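You operate a simulated robot arm through the tools that you are given. There is no shell and no other tool. Be economical: measure what you need, move in short steps, check, and stop when the job is done.

Carry out the task below with a simulated robot arm. There is one attempt and no reset: what you move stays moved.

TASK
Power the system up and clear the offset.
Fine: mains on before any rocker; lamp on, wait till it is warm, press OFFSET, pump on.
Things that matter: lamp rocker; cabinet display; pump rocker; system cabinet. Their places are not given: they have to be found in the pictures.

It is judged by the outcome, as a careful person would: the job done as asked, and still so three seconds after it is handed in. It fails if anything else is knocked over, pushed out of place, dropped, spilled or broken.

THE ROBOT
A 7-joint arm with a two-finger parallel gripper, fixed in place. Base frame: the origin is at the foot of the arm, x ahead of it, y to its left, z up. Lengths are in m, angles in rad, forces in N, time in s.
With the tool pointing down near the work surface it reaches from about 0.3 to 0.7 m from the base axis. Its first joint turns from -1.152 to 1.152 rad. Payload 1.57 kg.
Tool frame: the origin (TCP) lies between the finger pads and is the grasp point; the fingertips stand 0.03 m ahead of it; z points along the fingers, y is the line along which they close. The gripper opens to 0.11 m. The fingers are 0.024 m wide and 0.012 m thick; the gripper's body (0.048 by 0.112 m) begins 0.078 m behind the TCP.
Orientation is that of the tool frame in the base frame, as a unit quaternion [x, y, z, w]. With the fingers straight down and closing along the base's y, the tool's x points along the base's -x, its y along +y and its z along -z.

THE INTERFACE
- The arm moves only by the tool move_arm. Its argument "deltas" is a list of rows, each a list of 7 numbers: the shift along the base's x, y, z in m, then the turn, a rotation vector about the base's x, y, z in degrees, then the closure, from 0 (fully open) to 1 (shut). In form: [[tx, ty, tz, ax, ay, az, grip], ...]. A call has 1 to 12 rows; each row is the pose to reach, as a shift and turn from the pose commanded when the call began. A row lasts 0.2 s, in which the tool goes at most 0.05 m and 0.15 rad; a call with a longer step from one row to the next is refused whole, and so is a gripper value outside its range. A pose out of reach is approached as far as the arm can. The call stops where the force on the tool passes 40 N (or 10 N more than at its start, if that is more) or the arm is blocked; 0.2 s more then pass. The fingers move at their own pace (about 0.108 m/s each) and stop on an object; they squeeze with about 20 N. The grip force told is the motor's: it shows also when the fingers shut on nothing. Time passes only in rows, and 0.2 s behind the last, so rows that repeat a pose let the fingers close. It gives the time, the measured TCP pose, the force on the tool (base axes), the opening and the grip force at its end, in the units of the frame above (readings bear some noise).
- Cameras (640 x 400 px; columns grow to the right, rows downward): "scene" is fixed at [0.1586, -0.3834, 1.4208]; the picture's right is [0.85, -0.53, 0.00], its down [-0.22, -0.35, -0.91] and it looks along [0.48, 0.77, -0.42] (base axes); focal length 315 px, centre (320, 200). "wrist" rides on the gripper at [-0.036, 0, -0.08] in the tool frame; the picture's right is [0.00, -1.00, 0.00], its down [0.97, 0.00, -0.24] and it looks along [0.24, 0.00, 0.97] (tool axes); focal length 218 px, centre (320, 200).
- capture(camera): a new picture of that camera. No time passes.
- point_at(camera, pixels): for up to 12 pixels [column, row] of the newest picture of that camera ("zoom" is the newest enlarged one), the place [x, y, z] in the base frame of the surface seen there, good to about 0.002 m. No time passes.
- enlarge(camera, box): a new picture of the part [left, top, right, bottom] of that camera's present view, enlarged. No time passes.
- finish_job(): hands the job in; it is judged then, once.

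Work in short steps. Measure before you move; look again where a grasp or a placing could have gone wrong, and mend it. You have 80 turns and 34 pictures in all, the two below and enlarged ones among them. Open the gripper and draw the arm clear of the work before you hand the job in, unless the task says otherwise; then end with one line.

The tools are called as a command line: name --pt "numbers of a row" for each row, then --argument value for the rest, lists and objects as JSON in quotes. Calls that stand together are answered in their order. move_arm: Moves the arm, as the interface text tells. Its arguments: {"type":"object","properties":{"deltas":{"type":"array"}},"required":["deltas"]} The other tools are called the same way: capture (camera) takes a picture; point_at (camera, pixels) gives the place of the surface under pixels of a picture; enlarge (camera, box) takes an enlarged picture of a part of a camera's view; finish_job () hands the job in.

At the start:

```text
clock: 0.0
eef_pos: [0.348, 0.092, 1.3248]
tcp_rot: [-0.001, 1.0, 0.001, 0.001]
wrist_force: [0.4, 0.2, -0.3]
grip_width: 0.1099
grip_force: 0.1
```

scene: 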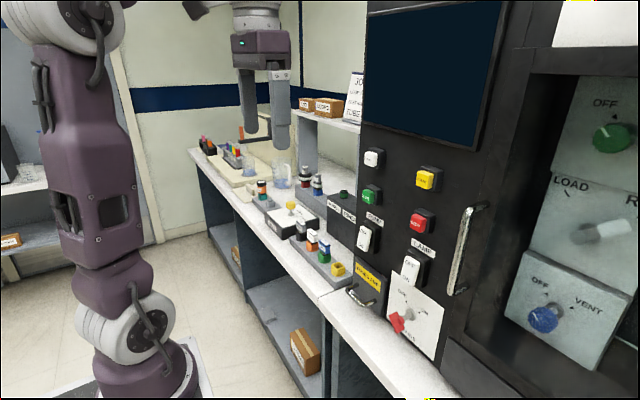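
wrist: 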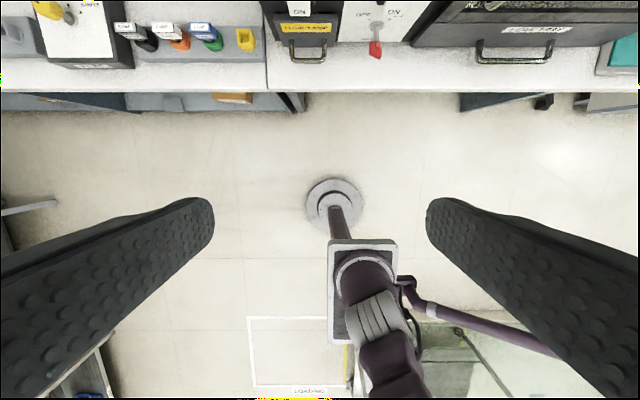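

I'll enlarge the cabinet area of the scene view to read the labels and see the controls.

enlarge --camera "scene" --box '[320, 130, 480, 230]'

enlarge --camera "scene" --box '[330, 210, 490, 370]'

```text
4.00 times, centred on (400, 180) of scene
```

zoom: 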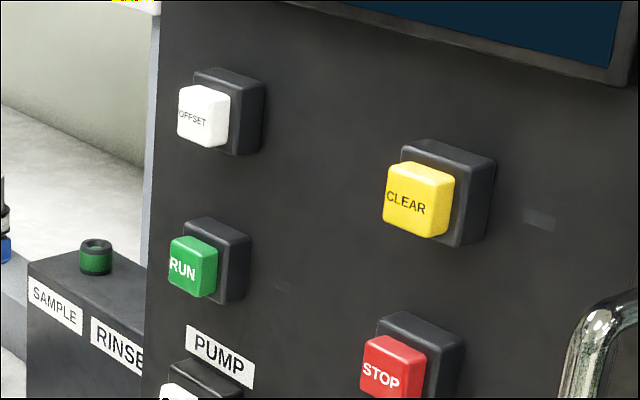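

```text
2.50 times, centred on (410, 290) of scene
```

zoom: 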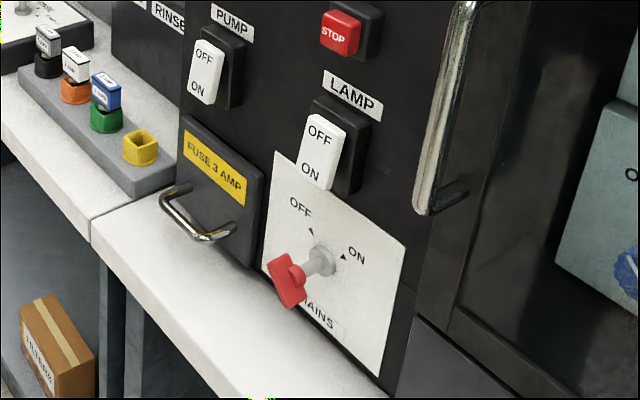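

The mains is a rotary switch with a red key, and the rockers are white. I'll measure them in the zoom (newest) and in the scene.

point_at --camera "zoom" --pixels '[[322, 262], [296, 275], [272, 262], [290, 300], [311, 232], [345, 256], [322, 120], [317, 182], [207, 45], [200, 98], [345, 320], [380, 300]]'

point_at --camera "scene" --pixels '[[371, 158], [368, 195], [424, 180], [418, 222], [440, 60], [365, 240], [408, 270], [460, 250], [440, 140], [395, 160], [360, 297], [320, 290]]'

enlarge --camera "wrist" --box '[260, 0, 460, 100]'

```text
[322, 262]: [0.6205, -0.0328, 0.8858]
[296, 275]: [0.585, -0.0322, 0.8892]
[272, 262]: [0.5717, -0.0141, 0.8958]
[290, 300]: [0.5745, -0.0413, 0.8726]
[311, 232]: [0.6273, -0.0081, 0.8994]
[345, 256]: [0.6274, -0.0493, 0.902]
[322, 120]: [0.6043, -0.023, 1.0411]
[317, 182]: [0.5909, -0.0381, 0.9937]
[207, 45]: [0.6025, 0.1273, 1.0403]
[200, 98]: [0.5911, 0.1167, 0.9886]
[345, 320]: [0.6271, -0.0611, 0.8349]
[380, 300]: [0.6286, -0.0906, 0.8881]
```

```text
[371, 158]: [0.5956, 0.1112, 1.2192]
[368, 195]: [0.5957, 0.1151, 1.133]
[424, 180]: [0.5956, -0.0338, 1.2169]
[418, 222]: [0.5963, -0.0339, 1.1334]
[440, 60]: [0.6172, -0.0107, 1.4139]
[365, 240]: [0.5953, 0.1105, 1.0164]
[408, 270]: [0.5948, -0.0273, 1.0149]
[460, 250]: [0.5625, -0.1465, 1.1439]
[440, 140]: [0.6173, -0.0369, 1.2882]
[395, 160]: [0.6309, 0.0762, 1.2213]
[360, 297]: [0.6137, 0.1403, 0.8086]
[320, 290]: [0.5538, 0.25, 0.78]
```

```text
3.20 times, centred on (360, 50) of wrist
```

zoom: 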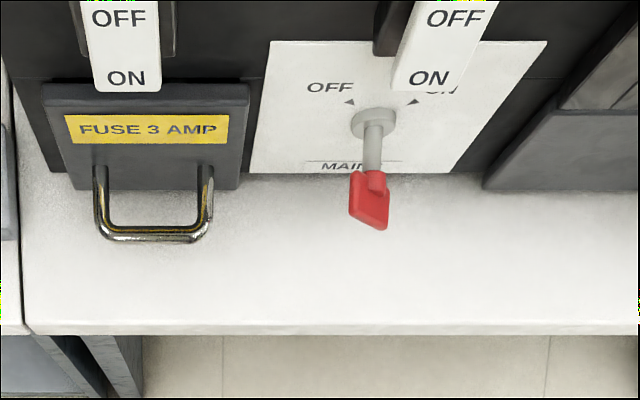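

The panel front is at x≈0.628. The mains axis is at about y=-0.029, z=0.884, and its key points up-left to OFF, so it needs +90° about x to reach ON. I'll pitch the tool to horizontal, facing the cabinet, well clear of it.

move_arm --pt "0.005 -0.01 -0.02 0 -8 0 0.3" --pt "0.01 -0.02 -0.04 0 -16 0 0.3" --pt "0.015 -0.03 -0.06 0 -24 0 0.3" --pt "0.02 -0.04 -0.08 0 -32 0 0.3" --pt "0.025 -0.05 -0.1 0 -40 0 0.3" --pt "0.03 -0.06 -0.12 0 -48 0 0.3" --pt "0.035 -0.07 -0.14 0 -56 0 0.3" --pt "0.04 -0.08 -0.16 0 -64 0 0.3" --pt "0.045 -0.09 -0.18 0 -72 0 0.3" --pt "0.05 -0.1 -0.2 0 -80 0 0.3" --pt "0.06 -0.11 -0.22 0 -85 0 0.3" --pt "0.07 -0.12 -0.24 0 -90 0 0.3"

```text
clock: 2.6
eef_pos: [0.4376, -0.1832, 1.1652]
tcp_rot: [-0.015, 0.709, -0.008, 0.705]
wrist_force: [-1.1, 1.4, 1.1]
grip_width: 0.0771
grip_force: 0.0
out of reach, approached as far as the arm can: row 7, 8, 9, 10, 11, 12
```

The arm was limited because it is folded too close to its base. I'll look at the state.

capture --camera "scene"

move_arm --pt "0 0 0 0 0 0 0.3"

```text
28 pictures are left
```

scene: 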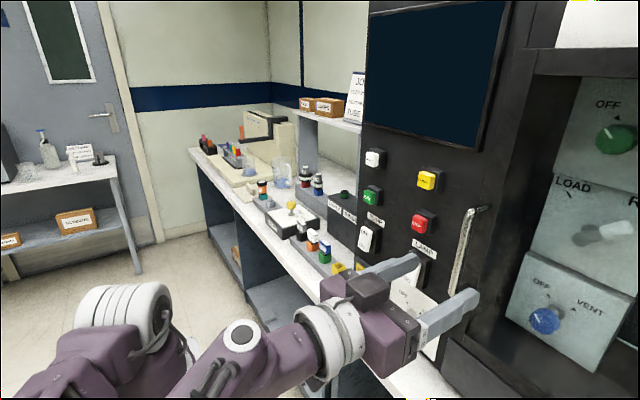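

```text
clock: 3.0
eef_pos: [0.4359, -0.1834, 1.1628]
tcp_rot: [-0.014, 0.709, -0.005, 0.705]
wrist_force: [0.4, 0.1, 0.0]
grip_width: 0.0772
grip_force: 0.0
```

The tool is horizontal at (0.436,-0.183,1.163). I'll move to y≈-0.03 and a little forward to about x=0.49, still short of the cabinet.

move_arm --pt "0.015 0.02 -0.02 0 0 0 0.3" --pt "0.03 0.05 -0.04 0 0 0 0.3" --pt "0.04 0.08 -0.06 0 0 0 0.3" --pt "0.05 0.11 -0.08 0 0 0 0.3" --pt "0.055 0.14 -0.1 0 0 0 0.3" --pt "0.055 0.154 -0.12 0 0 0 0.3"

capture --camera "wrist"

```text
clock: 4.4
eef_pos: [0.4391, -0.1932, 1.1462]
tcp_rot: [-0.018, 0.706, -0.02, 0.707]
wrist_force: [-0.4, -0.8, 0.7]
grip_width: 0.0768
grip_force: 0.0
out of reach, approached as far as the arm can: row 1, 2, 3, 4, 5, 6
```

```text
27 pictures are left
```

wrist: 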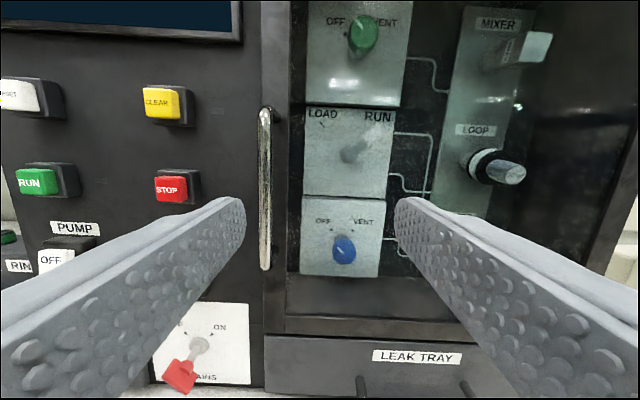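

The arm is at a joint limit in this posture. I'll pitch back to about 45° while returning toward the earlier area, then come forward before levelling.

move_arm --pt "-0.005 0.01 0.02 0 8 0 0.3" --pt "-0.01 0.03 0.04 0 16 0 0.3" --pt "-0.015 0.06 0.06 0 24 0 0.3" --pt "-0.015 0.09 0.06 0 32 0 0.3" --pt "-0.01 0.12 0.06 0 40 0 0.3" --pt "0 0.15 0.06 0 48 0 0.3" --pt "0.01 0.165 0.06 0 50 0 0.3" --pt "0.01 0.165 0.06 0 50 0 0.3"

```text
clock: 6.2
eef_pos: [0.4526, -0.0353, 1.1975]
tcp_rot: [0.0, 0.94, 0.0, 0.342]
wrist_force: [0.5, 0.3, -0.2]
grip_width: 0.0768
grip_force: 0.1
```

Recovered. Now I'll go forward and down while pitching partly to 65°.

move_arm --pt "0.01 0 -0.03 0 0 0 0.3" --pt "0.02 0 -0.06 0 0 0 0.3" --pt "0.03 0 -0.09 0 -5 0 0.3" --pt "0.04 0 -0.12 0 -10 0 0.3" --pt "0.045 0 -0.15 0 -15 0 0.3" --pt "0.05 0 -0.18 0 -20 0 0.3"

```text
clock: 7.6
eef_pos: [0.5011, -0.0306, 1.042]
tcp_rot: [-0.006, 0.881, 0.004, 0.473]
wrist_force: [0.3, 0.4, 1.1]
grip_width: 0.0769
grip_force: 0.1
out of reach, approached as far as the arm can: row 3, 6
```

A level tool isn't reachable here, but about 50° pitch is, which is enough to push the key's upper ear sideways with closed fingers. I'll inspect the key close up.

capture --camera "wrist"

enlarge --camera "scene" --box '[370, 270, 450, 350]'

```text
26 pictures are left
```

wrist: 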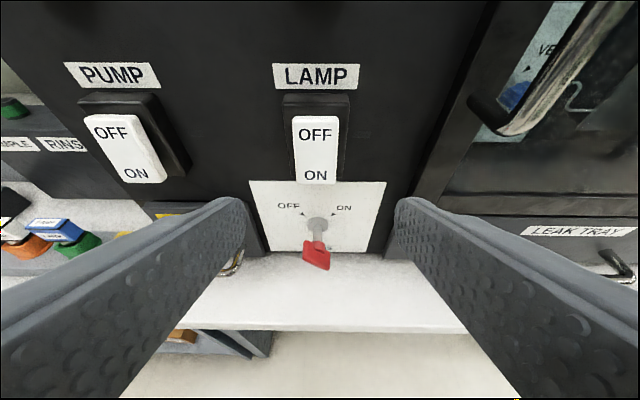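

```text
5.00 times, centred on (410, 310) of scene
```

zoom: 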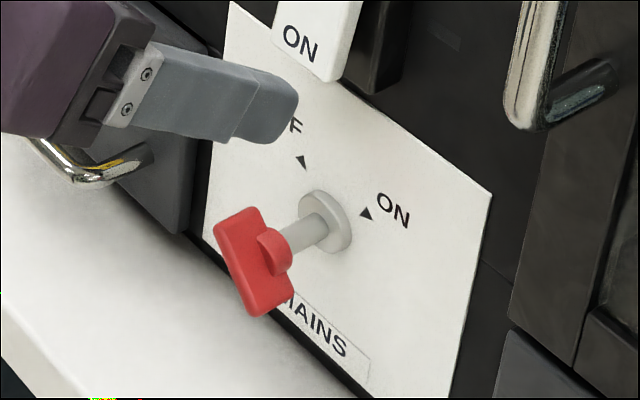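

point_at --camera "zoom" --pixels '[[218, 228], [256, 210], [256, 310], [290, 292], [240, 260], [270, 235], [285, 262], [300, 235], [300, 160], [365, 213], [345, 215]]'

point_at --camera "wrist" --pixels '[[315, 152], [315, 174], [315, 182], [315, 118], [318, 226], [318, 240], [306, 245], [322, 268], [220, 305], [220, 330], [135, 150], [130, 175]]'

```text
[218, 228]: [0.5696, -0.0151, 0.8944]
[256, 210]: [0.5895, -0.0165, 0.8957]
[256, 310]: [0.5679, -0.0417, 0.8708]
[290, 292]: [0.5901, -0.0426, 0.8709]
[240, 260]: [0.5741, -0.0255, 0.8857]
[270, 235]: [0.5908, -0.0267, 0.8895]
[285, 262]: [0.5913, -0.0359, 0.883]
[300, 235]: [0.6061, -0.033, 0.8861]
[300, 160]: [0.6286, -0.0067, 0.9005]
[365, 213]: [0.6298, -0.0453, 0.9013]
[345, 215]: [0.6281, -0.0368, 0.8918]
```

```text
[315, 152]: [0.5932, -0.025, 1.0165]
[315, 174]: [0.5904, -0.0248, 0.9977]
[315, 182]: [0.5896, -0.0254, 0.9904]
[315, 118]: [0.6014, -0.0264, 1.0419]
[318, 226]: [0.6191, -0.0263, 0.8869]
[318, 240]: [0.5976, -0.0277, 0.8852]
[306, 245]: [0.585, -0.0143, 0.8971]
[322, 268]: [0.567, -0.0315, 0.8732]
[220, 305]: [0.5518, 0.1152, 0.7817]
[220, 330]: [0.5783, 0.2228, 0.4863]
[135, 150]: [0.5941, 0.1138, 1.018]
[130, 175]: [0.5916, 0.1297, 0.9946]
```

The key bar spans x 0.568–0.590 and is centred at (y -0.0275, z 0.8835) with half-length 0.019. I'll close the fingers, set 45° pitch, and descend to the left of the upper ear.

move_arm --pt "0 0.02 0 0 5.5 0 1" --pt "0 0.04 0 0 11.5 0 1" --pt "0 0.052 -0.02 0 11.5 0 1" --pt "0.01 0.052 -0.05 0 11.5 0 1" --pt "0.02 0.052 -0.08 0 11.5 0 1" --pt "0.03 0.052 -0.1 0 11.5 0 1" --pt "0.03 0.052 -0.1 0 11.5 0 1"

```text
clock: 9.2
eef_pos: [0.5342, 0.0276, 0.9432]
tcp_rot: [-0.008, 0.923, 0.005, 0.384]
wrist_force: [-0.2, 0.3, -0.9]
grip_width: 0.0002
grip_force: 20.3
```

At 45°, closed. I'll move to the start position beside the ear and look.

move_arm --pt "0.013 -0.004 -0.012 0 0 0 1" --pt "0.026 -0.008 -0.024 0 0 0 1" --pt "0.026 -0.008 -0.024 0 0 0 1"

enlarge --camera "scene" --box '[360, 260, 460, 360]'

```text
clock: 10.0
eef_pos: [0.5585, 0.0167, 0.9183]
tcp_rot: [-0.008, 0.924, 0.006, 0.383]
wrist_force: [-0.2, -0.1, -0.3]
grip_width: 0.0
grip_force: 20.2
```

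```text
4.00 times, centred on (410, 310) of scene
```

zoom: 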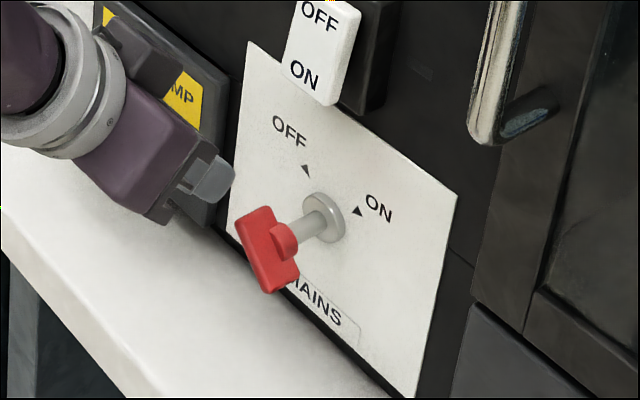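

The fingertips are left of the ear as planned. I'll push in -y, rising slightly past the middle.

move_arm --pt "0 -0.008 0 0 0 0 1" --pt "0 -0.015 0 0 0 0 1" --pt "0 -0.021 0.001 0 0 0 1" --pt "0 -0.026 0.003 0 0 0 1" --pt "0 -0.031 0.005 0 0 0 1" --pt "0 -0.036 0.006 0 0 0 1" --pt "0 -0.039 0.006 0 0 0 1"

enlarge --camera "scene" --box '[360, 260, 460, 360]'

```text
clock: 11.6
eef_pos: [0.5577, -0.0216, 0.9248]
tcp_rot: [-0.008, 0.924, 0.007, 0.383]
wrist_force: [0.7, 3.0, -0.7]
grip_width: 0.0
grip_force: 19.8
```

```text
4.00 times, centred on (410, 310) of scene
```

zoom: 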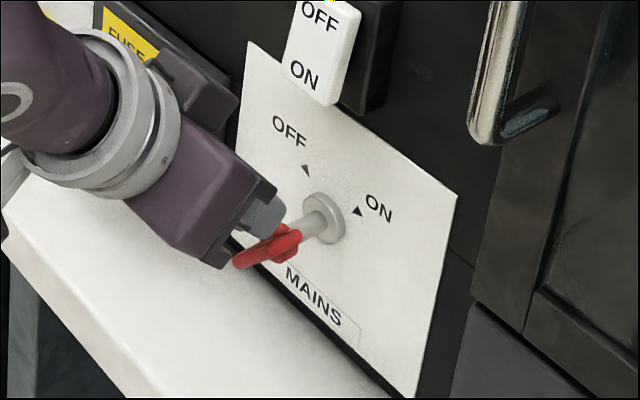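

The key has turned and force is low (3 N). I'll push a few mm more to reach its stop, then look.

move_arm --pt "0 -0.003 0 0 0 0 1" --pt "0 -0.006 0 0 0 0 1" --pt "0 -0.009 0 0 0 0 1"

capture --camera "scene"

```text
clock: 12.4
eef_pos: [0.5596, -0.0272, 0.9255]
tcp_rot: [-0.012, 0.924, 0.009, 0.383]
wrist_force: [-1.0, 31.4, 0.3]
grip_width: 0.0
grip_force: 19.5
```

```text
22 pictures are left
```

scene: 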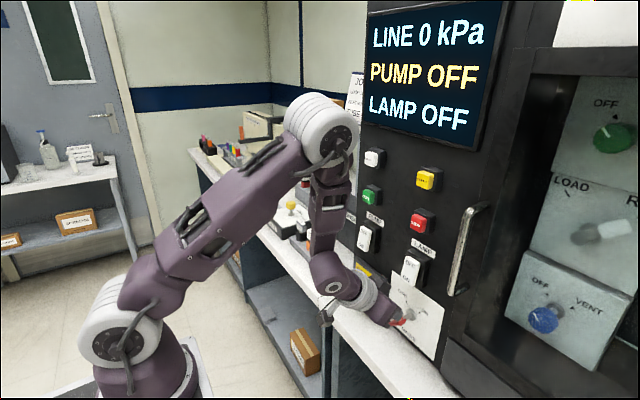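

The display is lit: LINE 0 kPa, PUMP OFF, LAMP OFF, and the key is at its stop. I'll back off and rise in front of the lamp rocker's lower (ON) end at (0.590,-0.0255,0.995).

move_arm --pt "0 0.012 0.002 0 0 0 1" --pt "-0.015 0.014 0.015 0 0 0 1" --pt "-0.03 0.012 0.04 0 0 0 1" --pt "-0.035 0.005 0.065 0 0 0 1" --pt "-0.035 0.003 0.085 0 0 0 1" --pt "-0.035 0.003 0.085 0 0 0 1"

```text
clock: 13.8
eef_pos: [0.5235, -0.0299, 1.0104]
tcp_rot: [-0.008, 0.923, 0.007, 0.383]
wrist_force: [-0.9, 0.2, -0.8]
grip_width: 0.0003
grip_force: 20.2
```

In position at z 1.010. I'll press in +x against the lamp rocker's lower end.

move_arm --pt "0.02 0.003 0 0 0 0 1" --pt "0.032 0.004 0 0 0 0 1" --pt "0.038 0.004 0 0 0 0 1" --pt "0.042 0.004 0 0 0 0 1" --pt "0.046 0.004 0 0 0 0 1" --pt "0.049 0.004 0 0 0 0 1"

capture --camera "scene"

```text
clock: 15.2
eef_pos: [0.5684, -0.0258, 1.0053]
tcp_rot: [-0.007, 0.926, 0.006, 0.377]
wrist_force: [-9.9, 1.6, 1.3]
grip_width: 0.0
grip_force: 19.9
stopped in row 6: the force on the tool passed its limit (the readings are from after the stop); the commanded pose is now the measured one
```

```text
21 pictures are left
```

scene: 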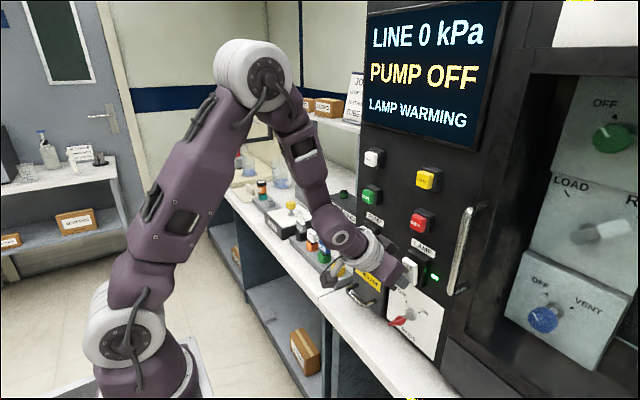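

The display reads LAMP WARMING. I'll back off and move to hover before OFFSET (face centre 0.5956, 0.111, 1.219), which also passes the waiting time.

move_arm --pt "-0.03 0 0 0 0 0 1" --pt "-0.05 0.01 0.03 0 0 0 1" --pt "-0.05 0.03 0.065 0 0 0 1" --pt "-0.05 0.05 0.1 0 0 0 1" --pt "-0.05 0.08 0.135 0 0 0 1" --pt "-0.05 0.11 0.17 0 0 0 1" --pt "-0.05 0.13 0.2 0 0 0 1" --pt "-0.05 0.137 0.227 0 0 0 1" --pt "-0.05 0.137 0.227 0 0 0 1"

capture --camera "scene"

```text
clock: 17.2
eef_pos: [0.5195, 0.1111, 1.235]
tcp_rot: [-0.007, 0.926, 0.006, 0.377]
wrist_force: [-0.7, -1.0, 0.4]
grip_width: 0.0
grip_force: 19.8
out of reach, approached as far as the arm can: row 5, 6
```

```text
20 pictures are left
```

scene: 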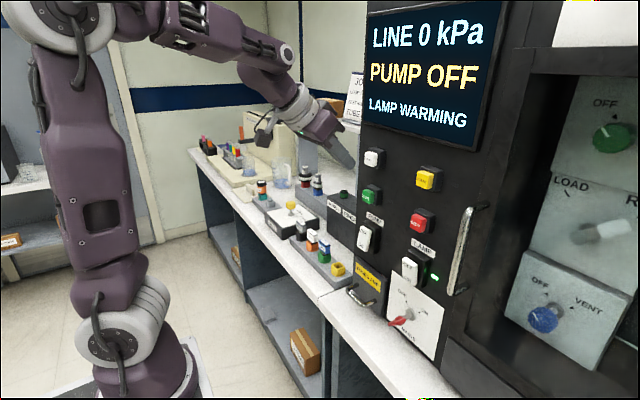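

Still LAMP WARMING. I'll wait in place.

move_arm --pt "0 0 0 0 0 0 1" --pt "0 0 0 0 0 0 1" --pt "0 0 0 0 0 0 1" --pt "0 0 0 0 0 0 1" --pt "0 0 0 0 0 0 1" --pt "0 0 0 0 0 0 1" --pt "0 0 0 0 0 0 1" --pt "0 0 0 0 0 0 1" --pt "0 0 0 0 0 0 1" --pt "0 0 0 0 0 0 1" --pt "0 0 0 0 0 0 1" --pt "0 0 0 0 0 0 1"

move_arm --pt "0 0 0 0 0 0 1" --pt "0 0 0 0 0 0 1" --pt "0 0 0 0 0 0 1" --pt "0 0 0 0 0 0 1" --pt "0 0 0 0 0 0 1" --pt "0 0 0 0 0 0 1" --pt "0 0 0 0 0 0 1" --pt "0 0 0 0 0 0 1" --pt "0 0 0 0 0 0 1" --pt "0 0 0 0 0 0 1" --pt "0 0 0 0 0 0 1" --pt "0 0 0 0 0 0 1"

capture --camera "scene"

```text
clock: 19.8
eef_pos: [0.519, 0.1106, 1.2341]
tcp_rot: [-0.008, 0.925, 0.007, 0.379]
wrist_force: [-0.7, 0.5, 0.1]
grip_width: 0.0001
grip_force: 19.5
```

```text
clock: 22.4
eef_pos: [0.5193, 0.111, 1.2338]
tcp_rot: [-0.007, 0.926, 0.007, 0.378]
wrist_force: [0.1, -0.2, 0.3]
grip_width: 0.0
grip_force: 19.9
```

```text
19 pictures are left
```

scene: 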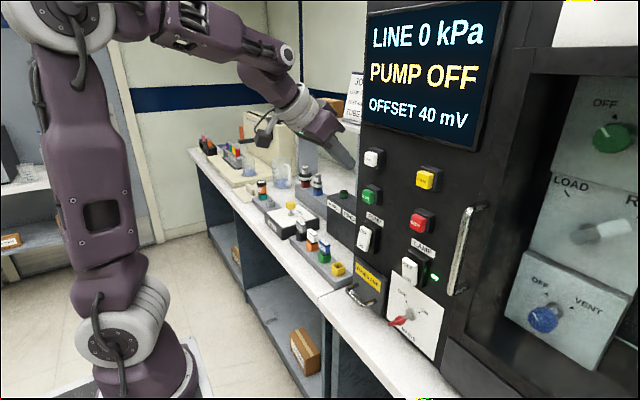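

The lamp is warm and the display now shows OFFSET 40 mV. I'll press OFFSET in +x and withdraw.

move_arm --pt "0.02 0 -0.001 0 0 0 1" --pt "0.036 0 -0.001 0 0 0 1" --pt "0.044 0 -0.001 0 0 0 1" --pt "0.049 0 -0.001 0 0 0 1" --pt "0.053 0 -0.001 0 0 0 1"

capture --camera "scene"

```text
clock: 23.6
eef_pos: [0.5714, 0.112, 1.2342]
tcp_rot: [-0.007, 0.926, 0.007, 0.378]
wrist_force: [-1.3, 0.4, -0.5]
grip_width: 0.0001
grip_force: 19.4
```

```text
18 pictures are left
```

scene: 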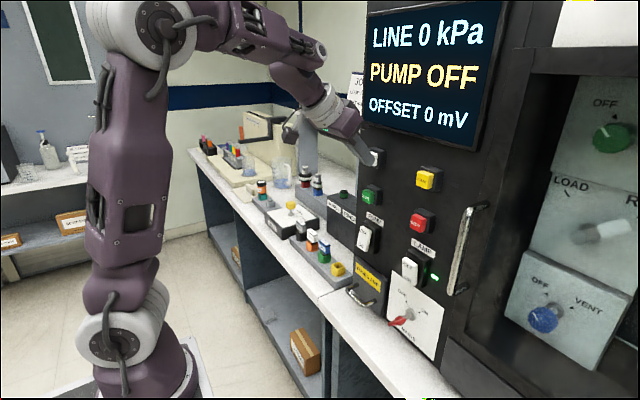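

The offset is cleared to 0 mV. I'll withdraw and lower to the pump rocker's lower end at (0.592, 0.116, 0.996), staying well in front of RUN.

move_arm --pt "-0.025 0 0 0 0 0 1" --pt "-0.05 0.002 0 0 0 0 1" --pt "-0.055 0.004 -0.03 0 0 0 1" --pt "-0.055 0.004 -0.065 0 0 0 1" --pt "-0.055 0.004 -0.1 0 0 0 1" --pt "-0.055 0.004 -0.135 0 0 0 1" --pt "-0.055 0.004 -0.17 0 0 0 1" --pt "-0.055 0.004 -0.2 0 0 0 1" --pt "-0.053 0.004 -0.224 0 0 0 1" --pt "-0.053 0.004 -0.224 0 0 0 1"

capture --camera "wrist"

```text
clock: 25.8
eef_pos: [0.5185, 0.1182, 1.0085]
tcp_rot: [-0.007, 0.926, 0.006, 0.378]
wrist_force: [0.2, 0.0, -0.3]
grip_width: 0.0
grip_force: 19.8
```

```text
17 pictures are left
```

wrist: 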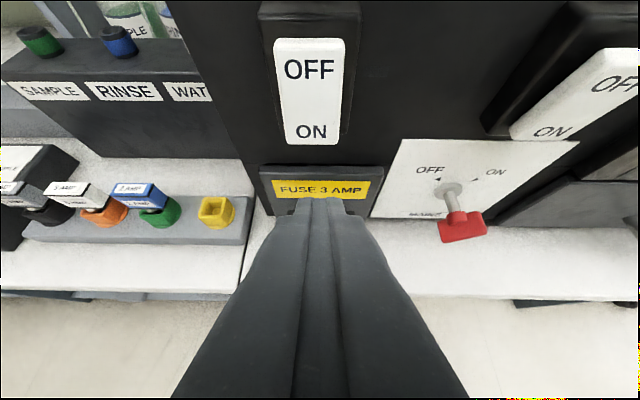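

The fingers are lined up with the pump rocker. I'll press its ON end.

move_arm --pt "0.02 0.002 0.001 0 0 0 1" --pt "0.036 0.002 0.001 0 0 0 1" --pt "0.042 0.002 0.001 0 0 0 1" --pt "0.046 0.002 0.001 0 0 0 1" --pt "0.05 0.002 0.001 0 0 0 1" --pt "0.053 0.002 0.001 0 0 0 1"

capture --camera "scene"

```text
clock: 27.3
eef_pos: [0.5666, 0.1199, 1.0062]
tcp_rot: [-0.009, 0.928, 0.008, 0.374]
wrist_force: [-10.0, -0.4, -0.5]
grip_width: 0.0003
grip_force: 19.6
stopped in row 6: the force on the tool passed its limit (the readings are from after the stop); the commanded pose is now the measured one
```

```text
16 pictures are left
```

scene: 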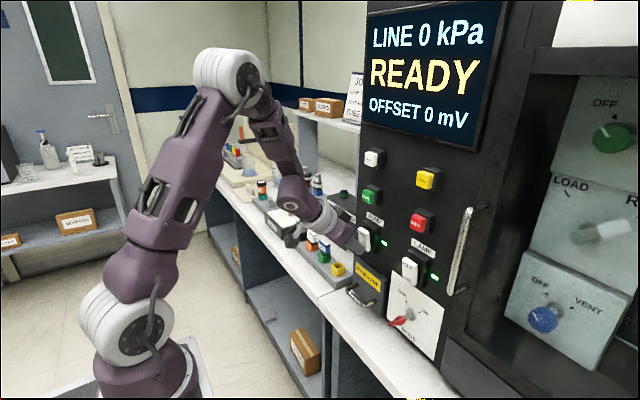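

The display reads READY with OFFSET 0 mV, and both rocker lamps are lit. I'll withdraw, rise and open the gripper.

move_arm --pt "-0.03 0 0 0 0 0 1" --pt "-0.06 0 0.02 0 0 0 1" --pt "-0.08 0 0.06 0 5 0 1" --pt "-0.1 0 0.1 0 10 0 0.8" --pt "-0.12 0 0.14 0 15 0 0.5" --pt "-0.14 0 0.18 0 20 0 0.2" --pt "-0.16 0 0.22 0 26 0 0" --pt "-0.16 0 0.22 0 26 0 0" --pt "-0.16 0 0.22 0 26 0 0"

capture --camera "scene"

```text
clock: 29.3
eef_pos: [0.4086, 0.1206, 1.2268]
tcp_rot: [-0.006, 0.988, 0.009, 0.156]
wrist_force: [-0.2, 0.3, -0.3]
grip_width: 0.11
grip_force: 0.0
out of reach, approached as far as the arm can: row 5
```

```text
15 pictures are left
```

scene: 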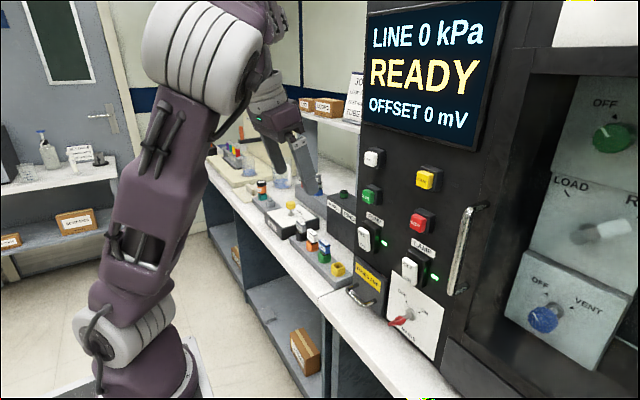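

The display still shows READY and 0 mV, and the arm is clear with the gripper open. I'm handing the job in.

finish_job

```text
The job is handed in.
```

The system is powered up and the offset cleared, in the order you gave: mains on, lamp on and warmed, OFFSET pressed (40 mV to 0 mV), pump on; the display reads READY.
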